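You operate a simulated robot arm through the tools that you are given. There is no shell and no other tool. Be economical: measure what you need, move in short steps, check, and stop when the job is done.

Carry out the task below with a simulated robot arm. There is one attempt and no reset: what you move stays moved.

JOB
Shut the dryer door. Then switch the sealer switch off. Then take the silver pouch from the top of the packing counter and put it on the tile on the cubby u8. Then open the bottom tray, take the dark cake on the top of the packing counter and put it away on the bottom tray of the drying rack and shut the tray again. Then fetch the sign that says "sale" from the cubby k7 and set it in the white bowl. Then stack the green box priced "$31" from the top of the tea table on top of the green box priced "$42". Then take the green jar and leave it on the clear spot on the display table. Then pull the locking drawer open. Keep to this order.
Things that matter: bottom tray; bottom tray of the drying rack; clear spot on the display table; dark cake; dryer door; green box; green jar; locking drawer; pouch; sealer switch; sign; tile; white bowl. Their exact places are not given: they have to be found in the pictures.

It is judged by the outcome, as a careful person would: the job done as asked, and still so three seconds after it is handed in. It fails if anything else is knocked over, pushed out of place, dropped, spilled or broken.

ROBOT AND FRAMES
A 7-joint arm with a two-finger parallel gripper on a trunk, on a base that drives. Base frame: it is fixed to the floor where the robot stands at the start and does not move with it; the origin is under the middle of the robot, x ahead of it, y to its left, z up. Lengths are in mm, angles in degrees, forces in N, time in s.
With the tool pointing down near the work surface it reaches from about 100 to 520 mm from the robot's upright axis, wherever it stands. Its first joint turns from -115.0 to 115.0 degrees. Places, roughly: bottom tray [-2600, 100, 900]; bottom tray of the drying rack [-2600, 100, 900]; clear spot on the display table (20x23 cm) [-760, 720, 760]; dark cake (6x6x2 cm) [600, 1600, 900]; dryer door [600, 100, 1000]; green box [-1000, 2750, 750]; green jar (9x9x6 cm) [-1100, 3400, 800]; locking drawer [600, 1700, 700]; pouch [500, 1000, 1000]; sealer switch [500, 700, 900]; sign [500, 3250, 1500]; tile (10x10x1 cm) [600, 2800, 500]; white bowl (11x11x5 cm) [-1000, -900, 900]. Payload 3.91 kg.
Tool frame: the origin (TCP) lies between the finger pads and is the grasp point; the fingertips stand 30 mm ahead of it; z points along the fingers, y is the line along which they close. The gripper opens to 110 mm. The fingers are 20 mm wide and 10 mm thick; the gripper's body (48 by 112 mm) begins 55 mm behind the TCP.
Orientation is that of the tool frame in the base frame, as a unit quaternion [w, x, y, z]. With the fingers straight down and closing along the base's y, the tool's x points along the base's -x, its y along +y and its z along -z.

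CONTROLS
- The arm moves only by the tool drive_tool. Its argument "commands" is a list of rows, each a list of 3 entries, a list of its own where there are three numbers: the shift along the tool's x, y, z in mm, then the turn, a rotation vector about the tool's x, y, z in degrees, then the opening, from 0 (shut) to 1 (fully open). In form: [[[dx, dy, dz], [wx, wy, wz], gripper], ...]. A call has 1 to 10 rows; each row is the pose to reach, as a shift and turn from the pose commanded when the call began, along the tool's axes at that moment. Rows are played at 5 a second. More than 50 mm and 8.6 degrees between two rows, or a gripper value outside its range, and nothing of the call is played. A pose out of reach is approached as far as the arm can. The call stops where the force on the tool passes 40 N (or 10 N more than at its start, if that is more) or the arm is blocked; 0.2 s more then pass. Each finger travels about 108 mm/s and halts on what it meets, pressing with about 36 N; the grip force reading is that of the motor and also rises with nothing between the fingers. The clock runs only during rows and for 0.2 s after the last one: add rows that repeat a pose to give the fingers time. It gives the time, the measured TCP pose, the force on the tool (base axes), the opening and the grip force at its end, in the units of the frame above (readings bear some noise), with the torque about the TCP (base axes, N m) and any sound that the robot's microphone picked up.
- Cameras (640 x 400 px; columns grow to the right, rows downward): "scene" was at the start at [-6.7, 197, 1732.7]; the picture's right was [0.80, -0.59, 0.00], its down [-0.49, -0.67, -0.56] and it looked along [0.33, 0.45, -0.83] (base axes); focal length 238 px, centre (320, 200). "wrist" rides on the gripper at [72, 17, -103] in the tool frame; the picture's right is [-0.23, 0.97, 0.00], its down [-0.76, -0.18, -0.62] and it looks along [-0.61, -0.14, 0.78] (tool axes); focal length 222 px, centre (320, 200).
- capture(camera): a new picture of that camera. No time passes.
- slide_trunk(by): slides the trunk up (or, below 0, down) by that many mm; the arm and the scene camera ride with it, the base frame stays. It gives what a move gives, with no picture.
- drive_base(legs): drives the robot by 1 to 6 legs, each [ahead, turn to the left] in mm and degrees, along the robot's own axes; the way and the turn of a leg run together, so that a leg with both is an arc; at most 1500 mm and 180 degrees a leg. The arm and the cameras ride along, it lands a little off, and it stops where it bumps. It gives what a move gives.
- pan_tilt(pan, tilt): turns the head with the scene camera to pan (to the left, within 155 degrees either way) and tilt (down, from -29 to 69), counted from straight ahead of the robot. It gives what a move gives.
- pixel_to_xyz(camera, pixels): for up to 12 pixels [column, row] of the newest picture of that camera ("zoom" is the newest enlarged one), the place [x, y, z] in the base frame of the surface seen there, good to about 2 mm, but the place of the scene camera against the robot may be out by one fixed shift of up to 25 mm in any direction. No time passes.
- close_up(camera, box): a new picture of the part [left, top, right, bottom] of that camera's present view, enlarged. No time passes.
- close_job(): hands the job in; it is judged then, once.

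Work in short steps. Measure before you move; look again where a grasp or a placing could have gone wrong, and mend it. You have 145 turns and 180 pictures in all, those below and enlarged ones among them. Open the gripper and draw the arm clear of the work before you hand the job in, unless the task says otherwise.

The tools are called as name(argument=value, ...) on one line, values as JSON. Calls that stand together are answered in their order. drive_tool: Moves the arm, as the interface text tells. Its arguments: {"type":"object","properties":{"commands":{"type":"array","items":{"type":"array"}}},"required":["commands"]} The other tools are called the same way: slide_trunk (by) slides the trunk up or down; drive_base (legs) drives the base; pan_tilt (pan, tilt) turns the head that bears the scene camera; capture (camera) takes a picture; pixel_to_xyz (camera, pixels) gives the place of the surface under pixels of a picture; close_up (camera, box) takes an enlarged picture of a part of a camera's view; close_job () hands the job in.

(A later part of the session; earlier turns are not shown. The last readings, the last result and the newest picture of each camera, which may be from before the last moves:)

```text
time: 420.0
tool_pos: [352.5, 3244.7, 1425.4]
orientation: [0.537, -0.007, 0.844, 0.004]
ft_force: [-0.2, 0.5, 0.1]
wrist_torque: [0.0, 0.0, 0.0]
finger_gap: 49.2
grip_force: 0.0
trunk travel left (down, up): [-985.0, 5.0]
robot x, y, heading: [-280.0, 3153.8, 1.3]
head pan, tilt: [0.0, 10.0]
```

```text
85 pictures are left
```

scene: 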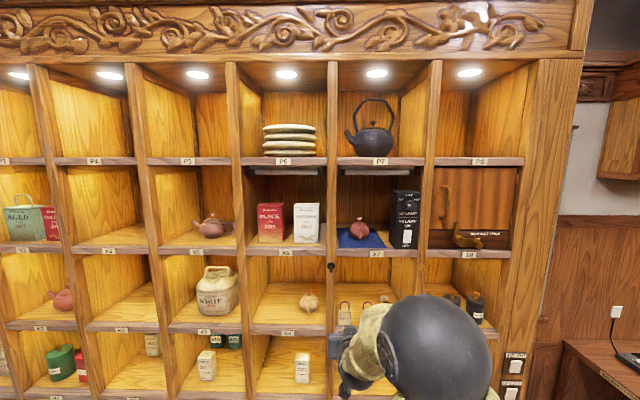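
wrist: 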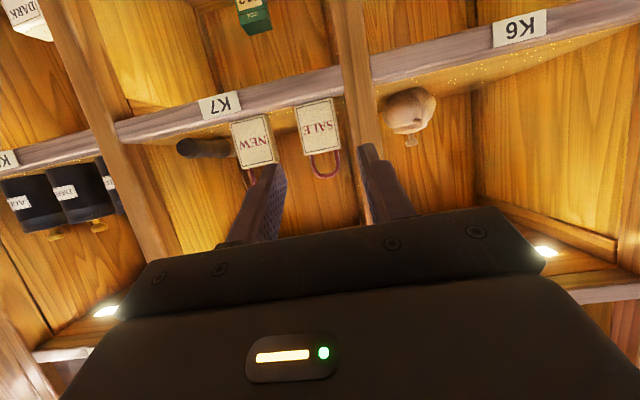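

SALE sign in the wrist view at (318,125), arch (325,165). Zoom and measure.

close_up(camera="wrist", box=[220, 80, 400, 200])

pixel_to_xyz(camera="wrist", pixels=[[298, 115], [333, 105], [306, 150], [337, 145], [319, 127], [311, 165], [340, 160], [326, 178], [345, 120], [349, 160], [272, 140], [320, 155]])

```text
3.33 times, centred on (310, 140) of wrist
```

zoom: 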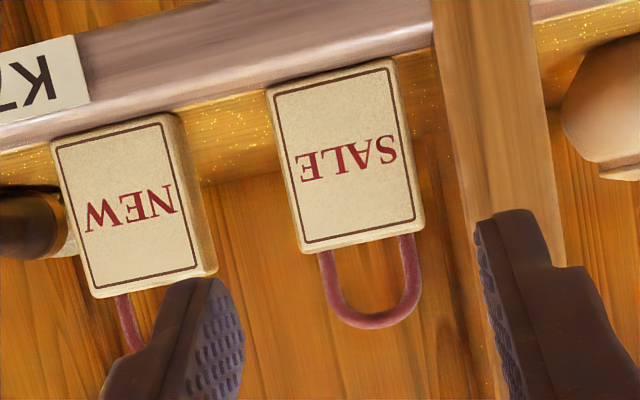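

```text
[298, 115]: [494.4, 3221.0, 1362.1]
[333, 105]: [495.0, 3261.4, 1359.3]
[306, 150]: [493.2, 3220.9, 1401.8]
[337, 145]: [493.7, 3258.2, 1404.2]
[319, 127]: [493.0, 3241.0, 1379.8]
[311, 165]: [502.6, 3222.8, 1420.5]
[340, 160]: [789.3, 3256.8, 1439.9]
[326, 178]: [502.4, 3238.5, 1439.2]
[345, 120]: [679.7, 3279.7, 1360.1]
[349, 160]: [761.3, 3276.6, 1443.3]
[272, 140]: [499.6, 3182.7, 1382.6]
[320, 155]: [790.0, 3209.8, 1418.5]
```

Sign: front x 493, y 3218–3264, arch z 1410–1441 at x≈502; wall at y≈3278. I'll grip the arch sideways with opening 47 mm, advancing in two parts.

drive_tool(commands=[[[-15, -4, 32], [0.4, 0, 0.2], 0.43], [[-30, -5.5, 64], [0.8, 0, 0.4], 0.43], [[-43.7, -6.3, 90], [0.8, 0, 0.4], 0.43]])

capture(camera="wrist")

```text
time: 420.8
tool_pos: [454.0, 3239.1, 1425.0]
orientation: [0.535, 0.001, 0.845, -0.001]
ft_force: [-0.6, -0.8, -0.3]
wrist_torque: [-0.01, 0.0, -0.04]
finger_gap: 47.5
grip_force: 0.0
trunk travel left (down, up): [-985.0, 5.0]
robot x, y, heading: [-278.7, 3152.2, 1.2]
head pan, tilt: [0.0, 10.0]
```

```text
83 pictures are left
```

wrist: 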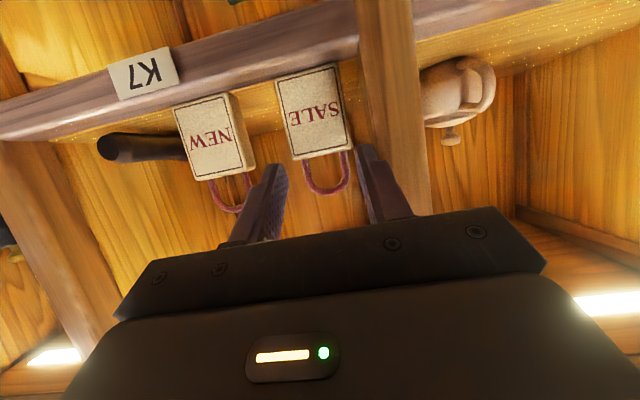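

Check arch sides once more from here.

pixel_to_xyz(camera="wrist", pixels=[[307, 178], [346, 170], [328, 191], [290, 140], [346, 130], [362, 110], [360, 160], [279, 175], [372, 178]])

close_up(camera="wrist", box=[240, 100, 440, 230])

```text
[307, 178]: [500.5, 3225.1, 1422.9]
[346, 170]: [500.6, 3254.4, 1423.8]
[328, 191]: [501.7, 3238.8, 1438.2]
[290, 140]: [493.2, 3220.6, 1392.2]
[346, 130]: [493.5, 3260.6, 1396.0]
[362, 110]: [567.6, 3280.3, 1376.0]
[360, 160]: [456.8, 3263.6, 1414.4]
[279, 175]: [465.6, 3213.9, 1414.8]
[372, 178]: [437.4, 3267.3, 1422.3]
```

```text
3.08 times, centred on (340, 165) of wrist
```

zoom: 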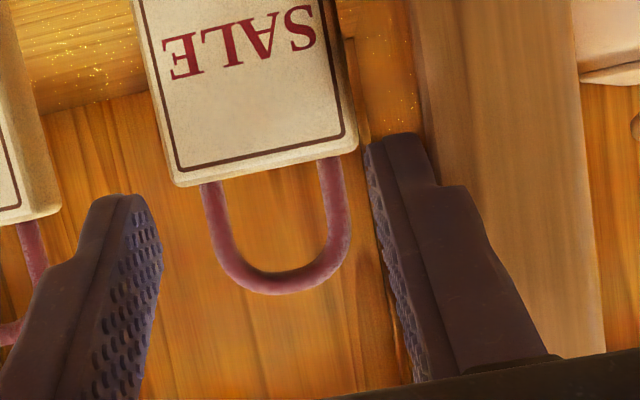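

Aligned. Advance 45 mm and close on the arch.

drive_tool(commands=[[[-11, 0, 20], [0, 0, 0], 0.43], [[-21.6, 0.5, 39.5], [0, 0, 0], 0.43], [[-21.6, 0.5, 39.5], [0, 0, 0], 0.3], [[-21.6, 0.5, 39.5], [0, 0, 0], 0.2], [[-21.6, 0.5, 39.5], [0, 0, 0], 0.2]])

drive_tool(commands=[[[-13.6, 0, -6.3], [0, 0, 0], 0.2], [[-22.7, 0, -10.5], [0, 0, 0], 0.2]])

capture(camera="wrist")

```text
time: 421.4
tool_pos: [467.9, 3239.6, 1429.6]
orientation: [0.531, -0.002, 0.847, 0.0]
ft_force: [-47.5, -4.2, 11.7]
wrist_torque: [0.41, -0.52, 1.68]
finger_gap: 45.0
grip_force: 0.1
trunk travel left (down, up): [-985.0, 5.0]
robot x, y, heading: [-281.9, 3157.3, 1.5]
head pan, tilt: [0.0, 10.0]
stopped in row 2: the force on the tool passed its limit at 65 N (the readings are from after the stop); the commanded pose is now the measured one
```

```text
time: 421.8
tool_pos: [468.2, 3249.1, 1429.1]
orientation: [0.517, -0.01, 0.856, 0.004]
ft_force: [-35.1, 8.8, 6.8]
wrist_torque: [0.11, -0.32, 1.0]
finger_gap: 26.8
grip_force: 4.6
trunk travel left (down, up): [-985.0, 5.0]
robot x, y, heading: [-277.1, 3157.2, 1.6]
head pan, tilt: [0.0, 10.0]
stopped in row 2: the force on the tool passed its limit at 64 N (the readings are from after the stop); the commanded pose is now the measured one
```

```text
81 pictures are left
```

wrist: 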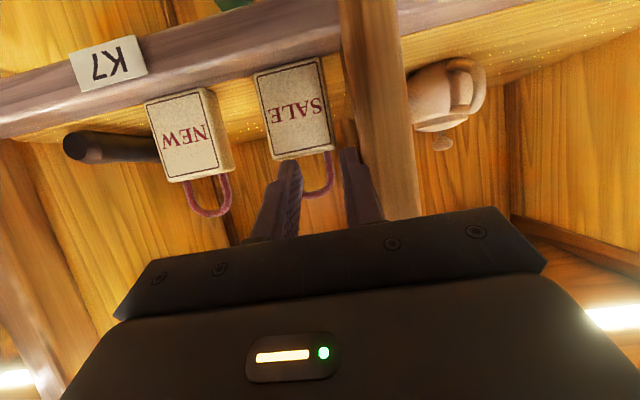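

Blocked: the thicker finger base hits the post front (contact ~35 mm left). I back off, look at the sign, and will retry with a 12° yaw from the right and a narrower opening.

drive_tool(commands=[[[13, 0, -27], [0, 0, 0], 0.26], [[25, 0, -54], [0, 0, 0], 0.364], [[34, 0, -72], [0, 0, 0], 0.364]])

capture(camera="wrist")

```text
time: 422.6
tool_pos: [399.2, 3242.8, 1427.5]
orientation: [0.516, -0.006, 0.857, 0.0]
ft_force: [0.0, -0.1, -0.4]
wrist_torque: [-0.01, 0.01, 0.01]
finger_gap: 40.2
grip_force: 0.1
trunk travel left (down, up): [-985.0, 5.0]
robot x, y, heading: [-282.0, 3153.9, 1.3]
head pan, tilt: [0.0, 10.0]
```

```text
80 pictures are left
```

wrist: 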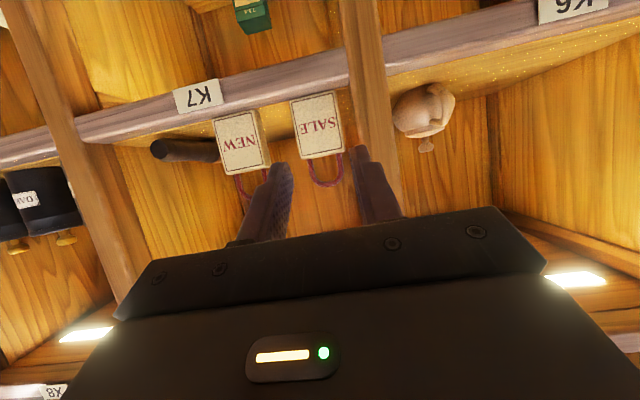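

Sign undisturbed. I yaw the tool 12° to the left, aiming from the right side, at pre-pose (437,3226,1436).

drive_tool(commands=[[[-13, -9, 15], [-5.3, -1.5, -2.8], 0.364], [[-25.5, -17.2, 29.8], [-10.6, -3, -5.6], 0.364]])

close_up(camera="wrist", box=[220, 60, 440, 220])

capture(camera="wrist")

```text
time: 423.2
tool_pos: [436.0, 3225.8, 1436.5]
orientation: [0.535, -0.097, 0.838, 0.056]
ft_force: [-0.6, 0.1, 1.0]
wrist_torque: [0.03, -0.02, 0.02]
finger_gap: 39.9
grip_force: 0.1
trunk travel left (down, up): [-985.0, 5.0]
robot x, y, heading: [-282.8, 3151.4, 1.4]
head pan, tilt: [0.0, 10.0]
```

```text
2.50 times, centred on (330, 140) of wrist
```

zoom: 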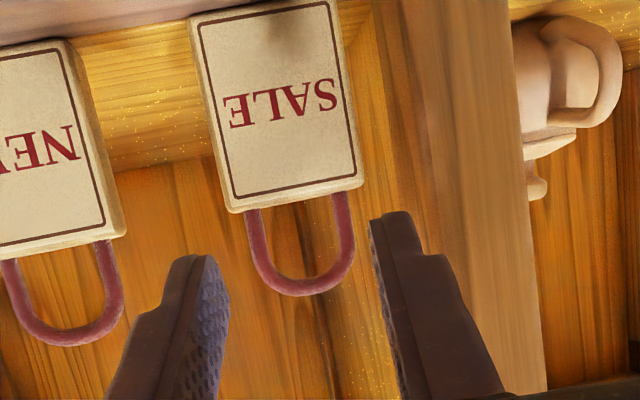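

```text
78 pictures are left
```

wrist: 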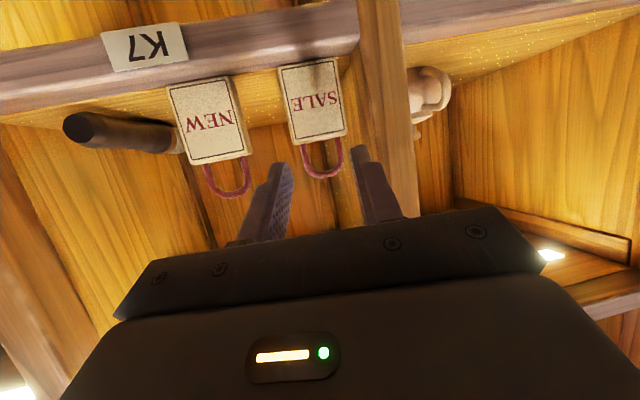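

Measure arch and finger tips from this pose.

pixel_to_xyz(camera="wrist", pixels=[[303, 155], [340, 150], [324, 176], [356, 152], [284, 168], [364, 165], [245, 175], [360, 110], [290, 80]])

```text
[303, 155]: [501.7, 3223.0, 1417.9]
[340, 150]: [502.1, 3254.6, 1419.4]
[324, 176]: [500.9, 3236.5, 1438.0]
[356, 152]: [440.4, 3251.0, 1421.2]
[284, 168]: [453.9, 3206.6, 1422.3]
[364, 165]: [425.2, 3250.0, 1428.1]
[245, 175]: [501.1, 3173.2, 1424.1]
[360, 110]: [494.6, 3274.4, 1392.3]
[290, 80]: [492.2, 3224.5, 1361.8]
```

Aligned; advance along the approach in steps.

drive_tool(commands=[[[-9.6, -0.3, 21.2], [0, 0, 0], 0.364], [[-15, -0.5, 33], [0, 0, 0], 0.364], [[-19.2, -0.7, 42.4], [0, 0, 0], 0.364]])

close_up(camera="wrist", box=[220, 60, 440, 220])

```text
time: 424.0
tool_pos: [483.1, 3235.8, 1435.3]
orientation: [0.533, -0.096, 0.839, 0.054]
ft_force: [-0.6, 0.5, -0.2]
wrist_torque: [0.01, 0.01, 0.03]
finger_gap: 40.2
grip_force: 0.0
trunk travel left (down, up): [-985.0, 5.0]
robot x, y, heading: [-283.0, 3152.6, 1.3]
head pan, tilt: [0.0, 10.0]
```

```text
2.50 times, centred on (330, 140) of wrist
```

zoom: 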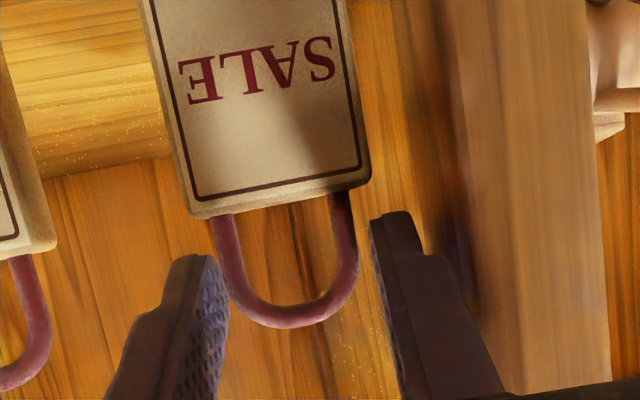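

The fingers straddle the arch with no contact. Close and lift 25 mm.

drive_tool(commands=[[[0, 0, 0], [0, 0, 0], 0.3], [[0, 0, 0], [0, 0, 0], 0.2], [[0, 0, 0], [0, 0, 0], 0.2], [[0, 0, 0], [0, 0, 0], 0.2]])

drive_tool(commands=[[[-9, 0, -4.2], [0, 0, 0], 0.2], [[-22, 0, -10.5], [0, 0, 0], 0.2]])

capture(camera="wrist")

```text
time: 425.0
tool_pos: [482.8, 3236.3, 1436.3]
orientation: [0.535, -0.096, 0.837, 0.055]
ft_force: [0.4, -0.1, -0.1]
wrist_torque: [0.0, 0.0, 0.02]
finger_gap: 33.6
grip_force: 35.5
trunk travel left (down, up): [-985.0, 5.0]
robot x, y, heading: [-280.8, 3151.9, 1.5]
head pan, tilt: [0.0, 10.0]
```

```text
time: 425.6
tool_pos: [481.8, 3236.5, 1460.0]
orientation: [0.535, -0.096, 0.838, 0.054]
ft_force: [-0.5, 0.2, -0.8]
wrist_torque: [-0.03, -0.03, -0.01]
finger_gap: 33.8
grip_force: 36.1
trunk travel left (down, up): [-985.0, 5.0]
robot x, y, heading: [-279.8, 3152.8, 1.4]
head pan, tilt: [0.0, 10.0]
```

```text
76 pictures are left
```

wrist: 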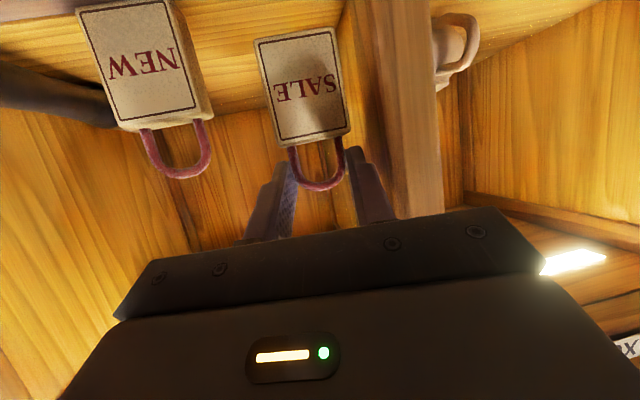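

Held. Back out with the base.

drive_base(legs=[[-200, 0]])

capture(camera="wrist")

```text
time: 427.4
tool_pos: [281.9, 3232.9, 1460.3]
orientation: [0.535, -0.097, 0.837, 0.055]
ft_force: [-0.4, 0.4, 0.0]
wrist_torque: [0.0, 0.01, 0.0]
finger_gap: 33.7
grip_force: 36.1
trunk travel left (down, up): [-985.0, 5.0]
robot x, y, heading: [-485.3, 3146.5, 1.5]
head pan, tilt: [0.0, 10.0]
```

```text
75 pictures are left
```

wrist: 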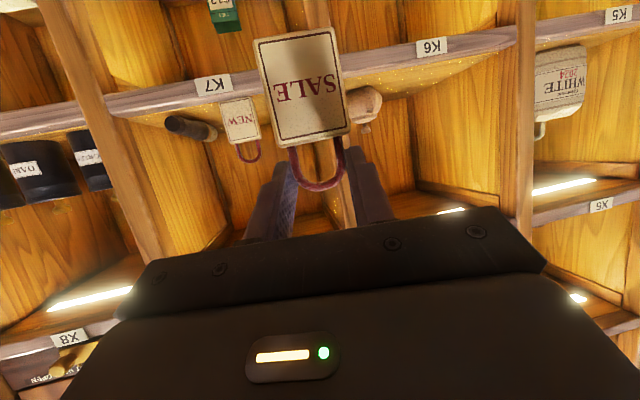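

Sign held. I drive towards the south counter with the white bowl, via the open east corridor.

drive_base(legs=[[0, -81.3], [1100, 0], [1080, 0], [0, -10], [750, 0]])

pan_tilt(pan=-45, tilt=30)

capture(camera="scene")

```text
time: 450.1
tool_pos: [6.3, -487.5, 1459.5]
orientation: [0.413, 0.53, 0.656, -0.344]
ft_force: [-0.8, -0.4, -1.1]
wrist_torque: [-0.02, 0.01, -0.01]
finger_gap: 32.0
grip_force: 35.5
trunk travel left (down, up): [-985.0, 5.0]
robot x, y, heading: [-59.0, 274.5, -89.1]
head pan, tilt: [0.0, 10.0]
```

```text
time: 451.2
tool_pos: [5.4, -487.0, 1460.9]
orientation: [0.414, 0.53, 0.657, -0.342]
ft_force: [0.0, -0.5, -1.3]
wrist_torque: [0.04, -0.02, -0.01]
finger_gap: 31.8
grip_force: 36.2
trunk travel left (down, up): [-985.0, 5.0]
robot x, y, heading: [-63.4, 276.7, -89.8]
head pan, tilt: [-45.0, 30.0]
```

```text
74 pictures are left
```

scene: 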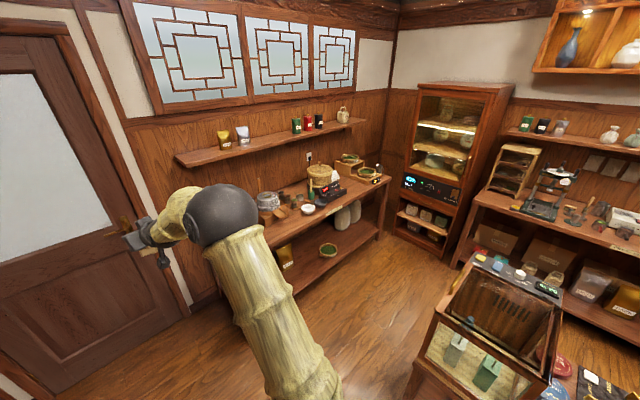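

White bowl at px (308,208). Measure the surroundings; also check the sign in the grip (gap shrank a little).

pixel_to_xyz(camera="scene", pixels=[[308, 207], [302, 208], [314, 208], [330, 200], [270, 205], [320, 225], [290, 240], [468, 250], [430, 320], [410, 370], [320, 180], [290, 205]])

close_up(camera="scene", box=[240, 140, 400, 260])

capture(camera="wrist")

```text
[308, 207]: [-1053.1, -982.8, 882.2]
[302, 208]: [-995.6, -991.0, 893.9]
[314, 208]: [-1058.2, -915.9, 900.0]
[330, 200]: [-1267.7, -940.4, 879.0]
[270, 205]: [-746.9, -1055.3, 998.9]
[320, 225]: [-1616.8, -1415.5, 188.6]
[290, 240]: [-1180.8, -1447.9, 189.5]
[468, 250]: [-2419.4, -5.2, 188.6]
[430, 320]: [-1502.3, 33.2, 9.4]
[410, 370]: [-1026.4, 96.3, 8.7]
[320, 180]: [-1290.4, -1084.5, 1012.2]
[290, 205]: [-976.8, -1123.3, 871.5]
```

```text
3.33 times, centred on (320, 200) of scene
```

zoom: 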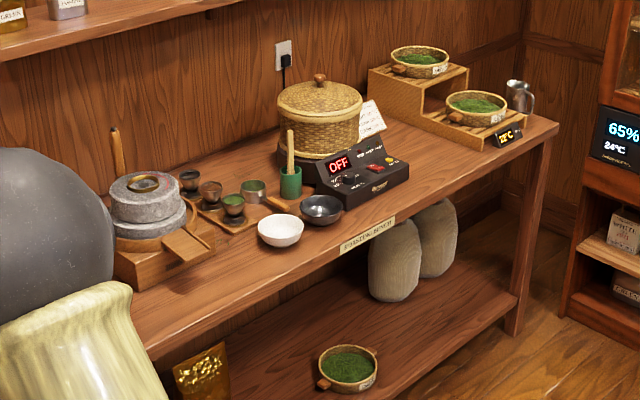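

```text
72 pictures are left
```

wrist: 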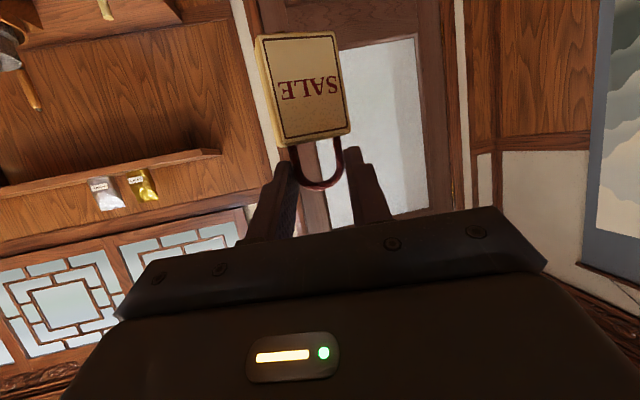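

I check shelf/door wall positions before planning the approach from the north-east.

pixel_to_xyz(camera="scene", pixels=[[180, 160], [260, 145], [360, 122], [60, 120], [30, 300], [140, 120], [150, 300], [130, 225]])

```text
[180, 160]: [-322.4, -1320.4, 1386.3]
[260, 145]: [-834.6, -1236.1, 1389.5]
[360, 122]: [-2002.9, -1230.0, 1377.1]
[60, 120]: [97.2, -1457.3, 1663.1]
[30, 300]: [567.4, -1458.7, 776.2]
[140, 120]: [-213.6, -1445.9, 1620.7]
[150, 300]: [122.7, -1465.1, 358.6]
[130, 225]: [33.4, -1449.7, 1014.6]
```

Plenty of clearance. Drive to the stand point at about (-389,-455), heading -147°.

drive_base(legs=[[520, 0], [0, -57.2], [340, 0]])

capture(camera="wrist")

pan_tilt(pan=20, tilt=40)

capture(camera="scene")

```text
time: 460.5
tool_pos: [-952.5, -893.2, 1459.9]
orientation: [0.197, 0.78, 0.319, -0.5]
ft_force: [0.0, 0.0, -1.1]
wrist_torque: [-0.01, 0.0, 0.02]
finger_gap: 22.2
grip_force: 0.0
trunk travel left (down, up): [-985.0, 5.0]
robot x, y, heading: [-343.5, -424.8, -147.3]
head pan, tilt: [-45.0, 30.0]
```

```text
71 pictures are left
```

wrist: 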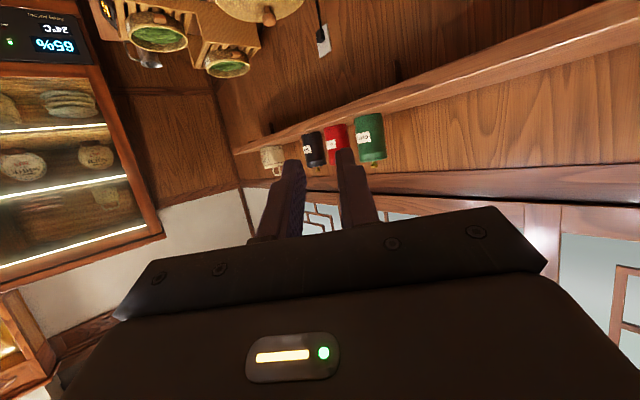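

```text
time: 461.8
tool_pos: [-953.0, -892.0, 1460.5]
orientation: [0.196, 0.781, 0.318, -0.501]
ft_force: [-0.2, 0.2, 0.5]
wrist_torque: [0.01, -0.02, -0.01]
finger_gap: 21.9
grip_force: 0.0
trunk travel left (down, up): [-985.0, 5.0]
robot x, y, heading: [-344.3, -427.8, -147.4]
head pan, tilt: [20.0, 40.0]
```

```text
70 pictures are left
```

scene: 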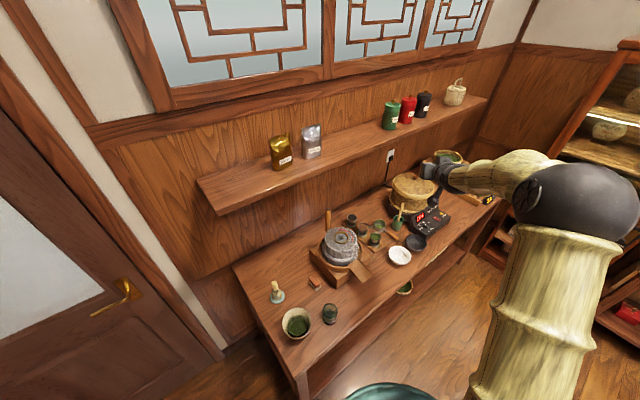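

The sign has slipped out (gap 22, no grip). I need to find it: look at the floor along the swept path.

pan_tilt(pan=60, tilt=50)

capture(camera="scene")

pan_tilt(pan=10, tilt=60)

capture(camera="scene")

```text
time: 462.9
tool_pos: [-952.8, -892.5, 1460.5]
orientation: [0.196, 0.781, 0.318, -0.501]
ft_force: [-0.1, -0.1, -0.1]
wrist_torque: [0.01, 0.01, 0.0]
finger_gap: 21.7
grip_force: 0.0
trunk travel left (down, up): [-985.0, 5.0]
robot x, y, heading: [-342.3, -427.3, -147.1]
head pan, tilt: [60.0, 50.0]
```

```text
69 pictures are left
```

scene: 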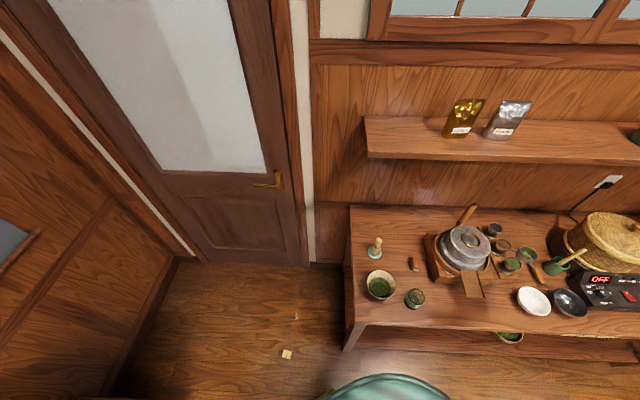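

```text
time: 464.1
tool_pos: [-952.7, -892.0, 1459.6]
orientation: [0.196, 0.782, 0.318, -0.5]
ft_force: [0.1, 0.3, 1.1]
wrist_torque: [-0.01, 0.0, 0.0]
finger_gap: 22.2
grip_force: 0.1
trunk travel left (down, up): [-985.0, 5.0]
robot x, y, heading: [-341.5, -426.7, -147.0]
head pan, tilt: [10.0, 60.0]
```

```text
68 pictures are left
```

scene: 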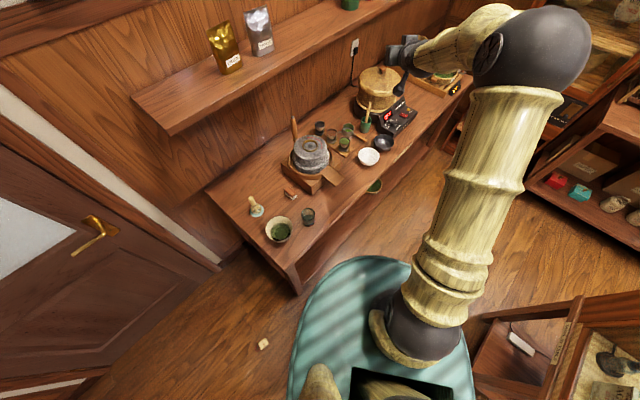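

A pale object on the floor at px (263,344): that's the sign. Zoom and measure.

close_up(camera="scene", box=[243, 330, 283, 360])

pixel_to_xyz(camera="zoom", pixels=[[320, 200], [300, 200], [340, 210], [320, 120], [330, 260], [250, 230]])

```text
13.33 times, centred on (263, 345) of scene
```

zoom: 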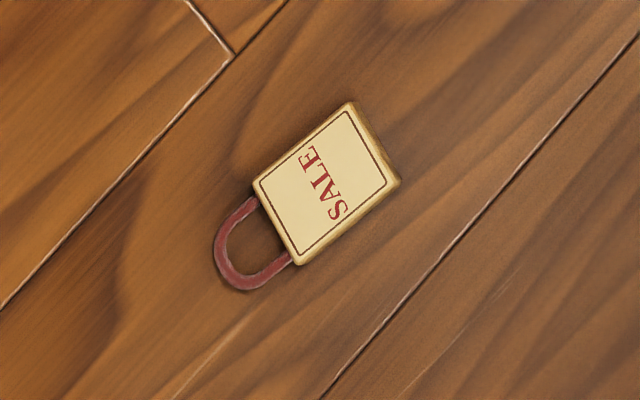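

```text
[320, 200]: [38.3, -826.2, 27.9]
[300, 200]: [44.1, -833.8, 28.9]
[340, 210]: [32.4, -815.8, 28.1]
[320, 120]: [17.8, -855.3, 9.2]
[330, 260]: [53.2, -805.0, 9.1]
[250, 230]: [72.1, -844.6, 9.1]
```

The sign lies flat and intact at ≈(54,-833) on the floor; I'll pick it up by its body. First I retract the arm to tool-down, then turn toward it.

drive_tool(commands=[[[0, 0, -10], [0, 8.2, 0], 0.6], [[0, 0, -30], [0, 16.4, 0], 0.6], [[0, 0, -60], [0, 24.6, 0], 0.6], [[0, 0, -90], [0, 32.8, 0], 0.6], [[0, 0, -130], [0, 41, 0], 0.6], [[0, 0, -170], [0, 49.2, 0], 0.6], [[0, 0, -210], [0, 57.4, 0], 0.6], [[0, 0, -250], [0, 65, 0], 0.6], [[0, 0, -290], [0, 65, 0], 0.6]])

drive_base(legs=[[0, 101.5], [80, 0]])

```text
time: 466.1
tool_pos: [-758.7, -708.5, 1586.4]
orientation: [-0.004, 0.927, 0.374, -0.002]
ft_force: [0.3, 1.7, -0.1]
wrist_torque: [0.01, 0.05, -0.03]
finger_gap: 66.1
grip_force: 0.0
trunk travel left (down, up): [-985.0, 5.0]
robot x, y, heading: [-346.8, -424.7, -147.1]
head pan, tilt: [10.0, 60.0]
```

```text
time: 473.4
tool_pos: [71.5, -831.4, 1585.4]
orientation: [-0.002, 0.295, 0.955, -0.006]
ft_force: [-0.7, 0.6, 0.1]
wrist_torque: [-0.03, -0.02, -0.03]
finger_gap: 65.9
grip_force: 0.1
trunk travel left (down, up): [-985.0, 5.0]
robot x, y, heading: [-292.2, -486.5, -45.7]
head pan, tilt: [10.0, 60.0]
```

Now right above the sign. I lower the trunk and rotate the tool by 25°.

slide_trunk(by=-400)

slide_trunk(by=-400)

drive_tool(commands=[[[0, 0, 45], [0, 0, -6.3], 0.7], [[0, 0, 90], [0, 0, -12.6], 0.7], [[0, 0, 135], [0, 0, -19], 0.7], [[0, 0, 180], [0, 0, -25.3], 0.7]])

capture(camera="wrist")

```text
time: 477.3
tool_pos: [73.7, -832.2, 1183.7]
orientation: [-0.001, 0.295, 0.956, -0.006]
ft_force: [-0.2, 0.3, 0.6]
wrist_torque: [-0.02, -0.03, -0.01]
finger_gap: 65.9
grip_force: 0.2
trunk travel left (down, up): [-585.0, 405.0]
robot x, y, heading: [-292.1, -479.5, -46.0]
head pan, tilt: [10.0, 60.0]
```

```text
time: 481.1
tool_pos: [73.2, -833.7, 783.8]
orientation: [-0.001, 0.295, 0.955, -0.005]
ft_force: [-0.7, -0.3, 0.4]
wrist_torque: [0.0, 0.02, -0.03]
finger_gap: 66.0
grip_force: 0.1
trunk travel left (down, up): [-185.0, 805.0]
robot x, y, heading: [-291.3, -481.9, -45.8]
head pan, tilt: [10.0, 60.0]
```

```text
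time: 482.1
tool_pos: [72.8, -835.3, 603.1]
orientation: [-0.002, 0.077, 0.997, -0.004]
ft_force: [0.7, -0.2, -0.1]
wrist_torque: [-0.01, -0.05, -0.02]
finger_gap: 77.0
grip_force: 0.1
trunk travel left (down, up): [-185.0, 805.0]
robot x, y, heading: [-289.3, -483.1, -45.7]
head pan, tilt: [10.0, 60.0]
```

```text
66 pictures are left
```

wrist: 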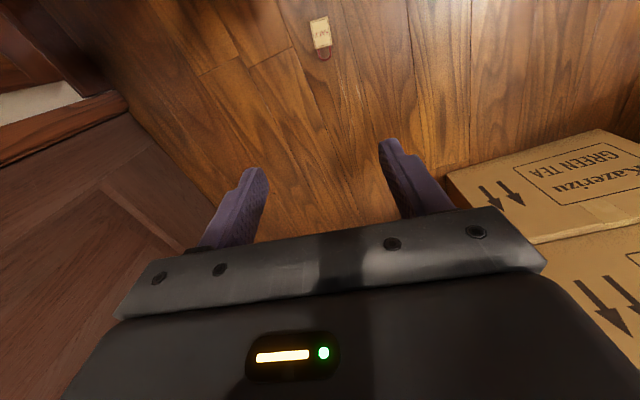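

Sign at wrist px (320,35). Measure.

close_up(camera="wrist", box=[280, 5, 360, 65])

pixel_to_xyz(camera="zoom", pixels=[[250, 150], [385, 110], [280, 350], [420, 310], [330, 230], [355, 420], [340, 350]])

```text
6.67 times, centred on (320, 35) of wrist
```

zoom: 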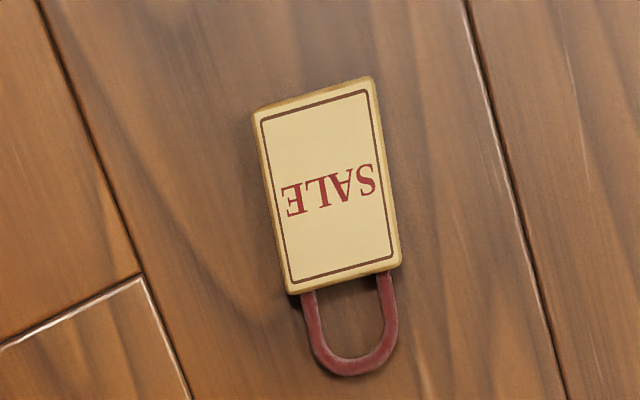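

```text
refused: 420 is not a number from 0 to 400
```

pixel_to_xyz(camera="zoom", pixels=[[265, 130], [365, 95], [295, 280], [390, 255], [325, 190], [350, 365], [348, 310], [200, 250]])

```text
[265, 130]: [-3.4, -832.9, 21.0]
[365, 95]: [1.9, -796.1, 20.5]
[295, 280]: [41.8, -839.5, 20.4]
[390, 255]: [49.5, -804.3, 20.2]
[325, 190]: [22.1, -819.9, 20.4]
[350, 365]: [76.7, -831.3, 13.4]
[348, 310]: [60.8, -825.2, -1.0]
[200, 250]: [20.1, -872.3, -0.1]
```

Body centre (22,-818), axis −9° (as the tool). I move over the grip point (32,-820) and go down.

slide_trunk(by=-185)

drive_tool(commands=[[[21, 4.6, 20], [0, 0, 0], 0.7], [[42.7, 9.3, 60], [0, 0, 0], 0.7], [[42.7, 9.3, 105], [0, 0, 0], 0.7], [[42.7, 9.3, 150], [0, 0, 0], 0.7], [[42.7, 9.3, 195], [0, 0, 0], 0.7], [[42.7, 9.3, 240], [0, 0, 0], 0.7], [[42.7, 9.3, 285], [0, 0, 0], 0.7], [[42.7, 9.3, 325], [0, 0, 0], 0.7]])

capture(camera="wrist")

```text
time: 484.1
tool_pos: [71.6, -834.5, 419.9]
orientation: [-0.003, 0.079, 0.997, -0.004]
ft_force: [-0.1, -0.7, -0.2]
wrist_torque: [0.02, -0.02, 0.01]
finger_gap: 76.8
grip_force: 0.1
trunk travel left (down, up): [0.0, 990.0]
robot x, y, heading: [-291.6, -480.9, -45.8]
head pan, tilt: [10.0, 60.0]
```

```text
time: 485.9
tool_pos: [28.0, -821.7, 93.0]
orientation: [-0.002, 0.078, 0.997, -0.004]
ft_force: [0.2, -1.0, -0.3]
wrist_torque: [0.01, 0.0, -0.01]
finger_gap: 77.1
grip_force: 0.1
trunk travel left (down, up): [0.0, 990.0]
robot x, y, heading: [-287.9, -483.3, -45.8]
head pan, tilt: [10.0, 60.0]
```

```text
64 pictures are left
```

wrist: 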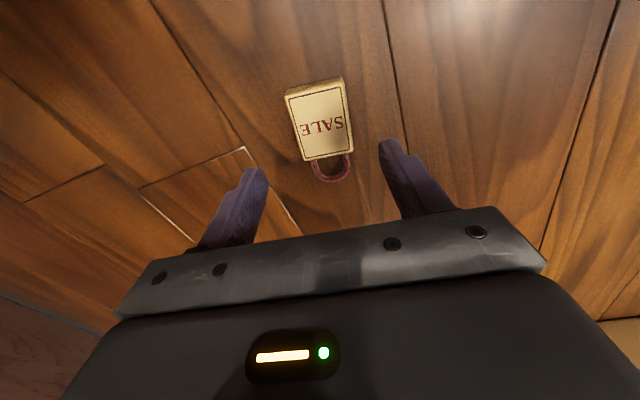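

Down 59 mm, close firmly on the body.

drive_tool(commands=[[[-3.6, 2.7, 30], [0, 0, 0], 0.7], [[-3.6, 2.7, 50], [0, 0, 0], 0.7], [[-3.6, 2.7, 59], [0, 0, 0], 0.7], [[-3.6, 2.7, 59], [0, 0, 0], 0.5], [[-3.6, 2.7, 59], [0, 0, 0], 0.2], [[-3.6, 2.7, 59], [0, 0, 0], 0.2], [[-3.6, 2.7, 59], [0, 0, 0], 0.2], [[-3.6, 2.7, 20], [0, 0, 0], 0.2], [[-3.6, 2.7, -20], [0, 0, 0], 0.2]])

capture(camera="wrist")

```text
time: 487.9
tool_pos: [33.7, -817.7, 114.2]
orientation: [-0.002, 0.078, 0.997, -0.005]
ft_force: [-0.3, -0.1, -0.8]
wrist_torque: [0.01, 0.0, 0.02]
finger_gap: 45.1
grip_force: 35.8
trunk travel left (down, up): [0.0, 990.0]
robot x, y, heading: [-288.4, -480.1, -45.6]
head pan, tilt: [10.0, 60.0]
```

```text
63 pictures are left
```

wrist: 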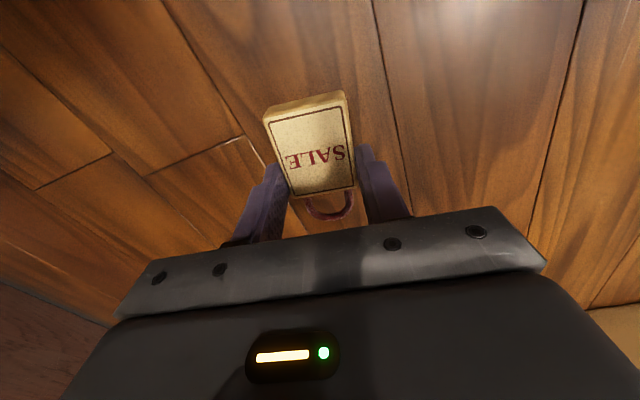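

Firm grip (45 mm body). Raise it and drive to the stand point for the bowl.

drive_tool(commands=[[[0, 0, -45], [0, 0, 0], 0.2], [[0, 0, -90], [0, 0, 0], 0.2], [[0, 0, -135], [0, 0, 0], 0.2], [[0, 0, -180], [0, 0, 0], 0.2], [[0, 0, -225], [0, 0, 0], 0.2], [[0, 0, -270], [0, 0, 0], 0.2], [[0, 0, -315], [0, 0, 0], 0.2]])

slide_trunk(by=400)

slide_trunk(by=330)

drive_base(legs=[[0, -116.1], [243, 0], [0, 19.8]])

capture(camera="wrist")

```text
time: 489.5
tool_pos: [35.6, -817.0, 429.3]
orientation: [-0.002, 0.079, 0.997, -0.004]
ft_force: [-0.9, 0.5, -1.6]
wrist_torque: [0.0, 0.01, -0.02]
finger_gap: 45.0
grip_force: 35.8
trunk travel left (down, up): [0.0, 990.0]
robot x, y, heading: [-293.6, -482.4, -45.9]
head pan, tilt: [10.0, 60.0]
```

```text
time: 493.4
tool_pos: [36.7, -816.8, 828.7]
orientation: [-0.003, 0.079, 0.997, -0.004]
ft_force: [0.3, 0.2, -1.1]
wrist_torque: [0.02, -0.02, 0.01]
finger_gap: 44.8
grip_force: 35.3
trunk travel left (down, up): [-400.0, 590.0]
robot x, y, heading: [-293.7, -479.7, -45.7]
head pan, tilt: [10.0, 60.0]
```

```text
time: 496.6
tool_pos: [36.0, -816.9, 1158.8]
orientation: [-0.003, 0.078, 0.997, -0.006]
ft_force: [0.2, 0.0, -1.3]
wrist_torque: [-0.01, -0.01, -0.01]
finger_gap: 45.0
grip_force: 35.4
trunk travel left (down, up): [-730.0, 260.0]
robot x, y, heading: [-288.0, -483.5, -45.7]
head pan, tilt: [10.0, 60.0]
```

```text
time: 507.1
tool_pos: [-891.6, -842.0, 1158.3]
orientation: [-0.006, 0.797, 0.604, -0.001]
ft_force: [0.0, 0.3, -1.3]
wrist_torque: [-0.01, 0.0, 0.02]
finger_gap: 45.0
grip_force: 36.0
trunk travel left (down, up): [-730.0, 260.0]
robot x, y, heading: [-522.6, -559.2, -142.3]
head pan, tilt: [10.0, 60.0]
```

```text
62 pictures are left
```

wrist: 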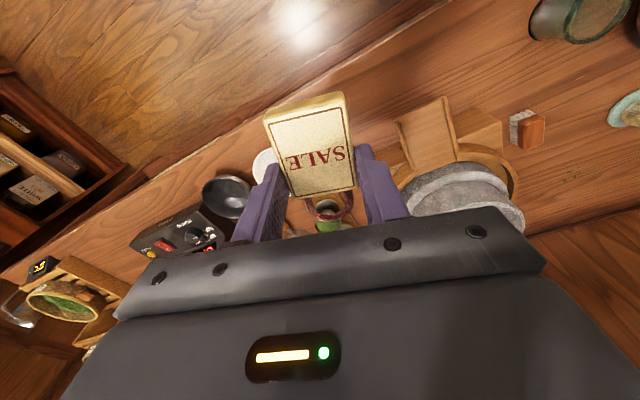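

White bowl partly visible behind the sign at (264,162). Measure its rim and the dark bowl.

pixel_to_xyz(camera="wrist", pixels=[[256, 160], [265, 152], [262, 168], [255, 172], [228, 178], [205, 190], [240, 190], [330, 230], [400, 170], [240, 215]])

close_up(camera="wrist", box=[190, 130, 350, 250])

```text
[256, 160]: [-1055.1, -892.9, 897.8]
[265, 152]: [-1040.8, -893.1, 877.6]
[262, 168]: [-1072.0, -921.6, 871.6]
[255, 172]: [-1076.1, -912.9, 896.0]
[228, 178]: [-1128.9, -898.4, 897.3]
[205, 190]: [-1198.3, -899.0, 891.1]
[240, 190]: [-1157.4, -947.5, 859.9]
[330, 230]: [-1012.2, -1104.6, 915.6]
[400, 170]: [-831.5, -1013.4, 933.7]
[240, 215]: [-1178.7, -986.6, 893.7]
```

```text
3.33 times, centred on (270, 190) of wrist
```

zoom: 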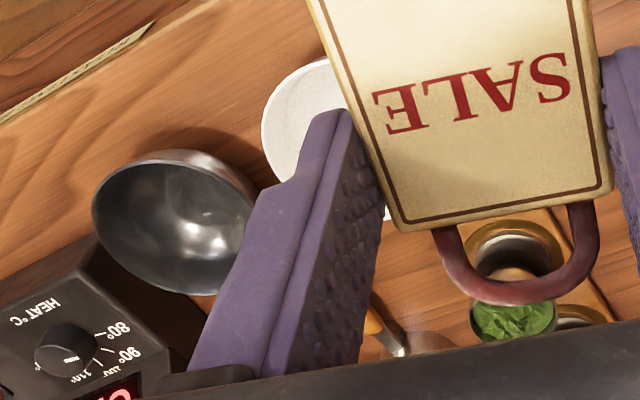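

I locate the bowl with the scene camera as well.

pan_tilt(pan=5, tilt=45)

capture(camera="scene")

```text
time: 507.9
tool_pos: [-891.7, -842.5, 1158.7]
orientation: [-0.005, 0.796, 0.605, -0.001]
ft_force: [0.6, 0.3, 0.1]
wrist_torque: [0.02, -0.01, 0.02]
finger_gap: 44.7
grip_force: 35.8
trunk travel left (down, up): [-730.0, 260.0]
robot x, y, heading: [-523.2, -556.0, -142.3]
head pan, tilt: [5.0, 45.0]
```

```text
60 pictures are left
```

scene: 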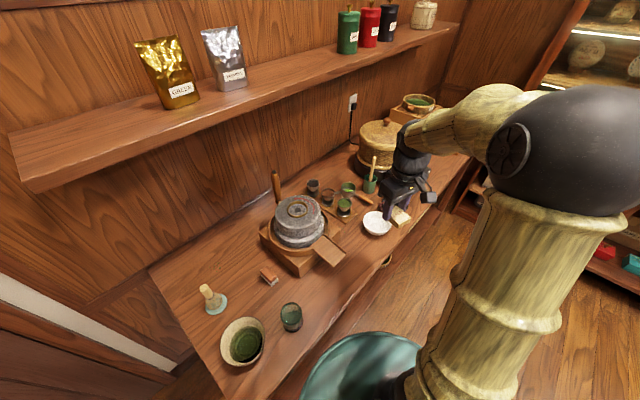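

Bowl at px (377,223); zoom and measure its rim.

close_up(camera="scene", box=[350, 195, 410, 245])

pixel_to_xyz(camera="zoom", pixels=[[140, 210], [430, 205], [290, 125], [280, 310], [285, 230], [200, 280], [180, 150], [420, 100]])

```text
8.00 times, centred on (380, 220) of scene
```

zoom: 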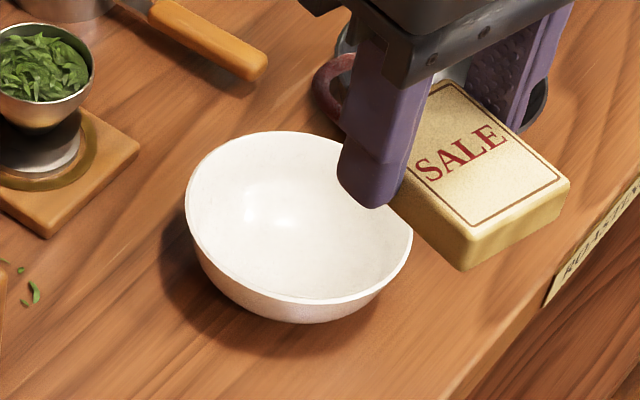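

```text
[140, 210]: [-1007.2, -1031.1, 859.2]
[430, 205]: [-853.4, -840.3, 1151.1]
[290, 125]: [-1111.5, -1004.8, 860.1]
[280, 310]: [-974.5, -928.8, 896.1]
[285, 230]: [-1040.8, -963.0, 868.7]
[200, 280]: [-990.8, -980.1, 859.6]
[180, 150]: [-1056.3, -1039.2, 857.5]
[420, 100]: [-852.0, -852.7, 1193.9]
```

Measure rim points precisely.

pixel_to_xyz(camera="zoom", pixels=[[189, 205], [200, 240], [230, 282], [285, 299], [350, 289], [400, 255], [411, 237], [240, 142], [300, 134], [205, 170]])

```text
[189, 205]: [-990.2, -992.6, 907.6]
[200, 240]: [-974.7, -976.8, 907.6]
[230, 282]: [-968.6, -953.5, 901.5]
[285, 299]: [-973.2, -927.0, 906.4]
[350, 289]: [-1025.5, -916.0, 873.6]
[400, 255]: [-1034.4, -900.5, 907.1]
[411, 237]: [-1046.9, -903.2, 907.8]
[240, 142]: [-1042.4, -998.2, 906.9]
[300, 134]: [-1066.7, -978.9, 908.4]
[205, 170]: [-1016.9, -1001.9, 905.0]
```

The camera shift is constant in the base frame (−9,+14.5,−9): bowl centre ≈(-1031,-936), rim z 898, inside floor ≈860. I turn the tool's yaw to face the bowl, then pitch it up 65° so that the sign is nearly upright.

drive_tool(commands=[[[0, 0, 0], [0, 0, 7.5], 0.2], [[0, 0, 0], [0, 0, 15], 0.2], [[0, 0, 0], [0, 0, 22.5], 0.2], [[0, 0, 0], [0, 0, 30], 0.2], [[0, 0, 0], [0, 0, 37.5], 0.2]])

drive_tool(commands=[[[-10, 0, 0], [0, -8.2, 0], 0.2], [[-20, 0, 0], [0, -16.4, 0], 0.2], [[-35, 0, 0], [0, -24.6, 0], 0.2], [[-50, 0, 0], [0, -32.8, 0], 0.2], [[-65, 0, 0], [0, -41, 0], 0.2], [[-80, 0, 0], [0, -49.2, 0], 0.2], [[-100, 0, 0], [0, -57.4, 0], 0.2], [[-120, 0, 0], [0, -65, 0], 0.2]])

capture(camera="scene")

```text
time: 509.1
tool_pos: [-893.2, -841.4, 1160.0]
orientation: [-0.005, 0.949, 0.316, -0.003]
ft_force: [-0.4, 1.0, 0.1]
wrist_torque: [0.01, -0.01, -0.03]
finger_gap: 44.9
grip_force: 35.7
trunk travel left (down, up): [-730.0, 260.0]
robot x, y, heading: [-518.2, -553.2, -142.1]
head pan, tilt: [5.0, 45.0]
```

```text
time: 510.9
tool_pos: [-989.0, -915.8, 1158.5]
orientation: [0.166, 0.799, 0.269, -0.512]
ft_force: [0.4, -0.2, 0.4]
wrist_torque: [0.01, -0.01, -0.06]
finger_gap: 44.8
grip_force: 36.4
trunk travel left (down, up): [-730.0, 260.0]
robot x, y, heading: [-519.1, -555.8, -142.2]
head pan, tilt: [5.0, 45.0]
```

```text
58 pictures are left
```

scene: 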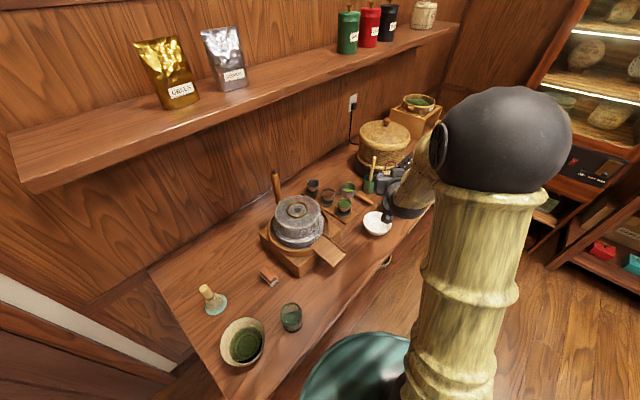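

Shift to above the bowl and lower with the trunk to near the rim.

drive_tool(commands=[[[-16.2, -8.6, 34.8], [0, 0, 0], 0.2]])

slide_trunk(by=-190)

close_up(camera="scene", box=[320, 150, 460, 270])

capture(camera="wrist")

```text
time: 511.3
tool_pos: [-1025.6, -929.7, 1157.5]
orientation: [0.166, 0.799, 0.269, -0.512]
ft_force: [0.2, 0.2, 0.0]
wrist_torque: [0.02, -0.05, 0.0]
finger_gap: 45.0
grip_force: 35.9
trunk travel left (down, up): [-730.0, 260.0]
robot x, y, heading: [-520.1, -554.7, -142.1]
head pan, tilt: [5.0, 45.0]
```

```text
time: 513.4
tool_pos: [-1024.4, -929.3, 969.7]
orientation: [0.166, 0.799, 0.27, -0.512]
ft_force: [-0.2, -0.7, -1.4]
wrist_torque: [0.02, -0.02, -0.02]
finger_gap: 44.8
grip_force: 35.7
trunk travel left (down, up): [-540.0, 450.0]
robot x, y, heading: [-522.6, -556.4, -142.4]
head pan, tilt: [5.0, 45.0]
```

```text
3.33 times, centred on (390, 210) of scene
```

zoom: 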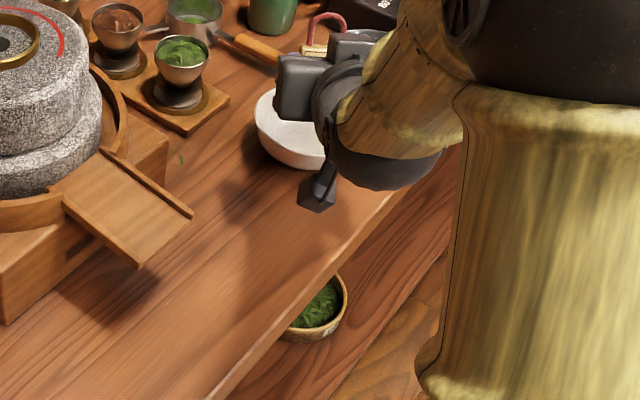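

```text
56 pictures are left
```

wrist: 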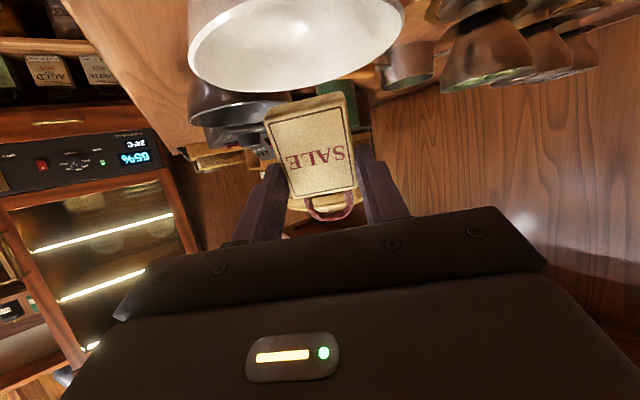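

Bowl visible from the wrist now: measure its rim and sign's lower edge.

pixel_to_xyz(camera="wrist", pixels=[[192, 55], [215, 78], [260, 90], [320, 88], [370, 65], [400, 25], [300, 40], [305, 105], [345, 97], [268, 112]])

```text
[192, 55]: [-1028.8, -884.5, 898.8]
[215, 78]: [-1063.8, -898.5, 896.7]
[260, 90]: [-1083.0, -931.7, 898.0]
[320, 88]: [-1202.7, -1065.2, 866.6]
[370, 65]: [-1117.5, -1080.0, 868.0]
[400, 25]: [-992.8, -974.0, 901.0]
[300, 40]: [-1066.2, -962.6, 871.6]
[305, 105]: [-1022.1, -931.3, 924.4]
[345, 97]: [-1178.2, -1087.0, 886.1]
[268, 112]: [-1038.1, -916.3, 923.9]
```

Bowl centre (-1030,-938) confirmed; shift 8 forward and 9 sideways, then lower 55 mm.

drive_tool(commands=[[[-3.4, 9, 7.2], [0, 0, 0], 0.2]])

slide_trunk(by=-45)

slide_trunk(by=-10)

capture(camera="wrist")

```text
time: 513.8
tool_pos: [-1025.5, -941.7, 969.8]
orientation: [0.166, 0.799, 0.27, -0.512]
ft_force: [-0.7, -0.1, -1.4]
wrist_torque: [-0.02, -0.06, 0.0]
finger_gap: 45.3
grip_force: 35.9
trunk travel left (down, up): [-540.0, 450.0]
robot x, y, heading: [-521.9, -563.0, -142.3]
head pan, tilt: [5.0, 45.0]
```

```text
time: 514.7
tool_pos: [-1025.0, -940.3, 924.3]
orientation: [0.166, 0.799, 0.269, -0.512]
ft_force: [0.6, 0.7, -0.2]
wrist_torque: [0.0, 0.02, -0.02]
finger_gap: 45.1
grip_force: 36.6
trunk travel left (down, up): [-495.0, 495.0]
robot x, y, heading: [-522.0, -553.3, -142.3]
head pan, tilt: [5.0, 45.0]
```

```text
time: 515.2
tool_pos: [-1026.6, -941.6, 915.0]
orientation: [0.166, 0.798, 0.269, -0.512]
ft_force: [-2.1, 0.5, 0.0]
wrist_torque: [0.04, 0.02, 0.0]
finger_gap: 45.0
grip_force: 35.6
trunk travel left (down, up): [-485.0, 505.0]
robot x, y, heading: [-522.5, -557.8, -142.4]
head pan, tilt: [5.0, 45.0]
```

```text
55 pictures are left
```

wrist: 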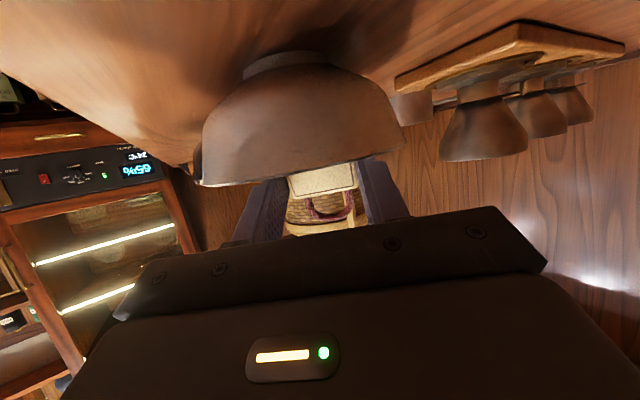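

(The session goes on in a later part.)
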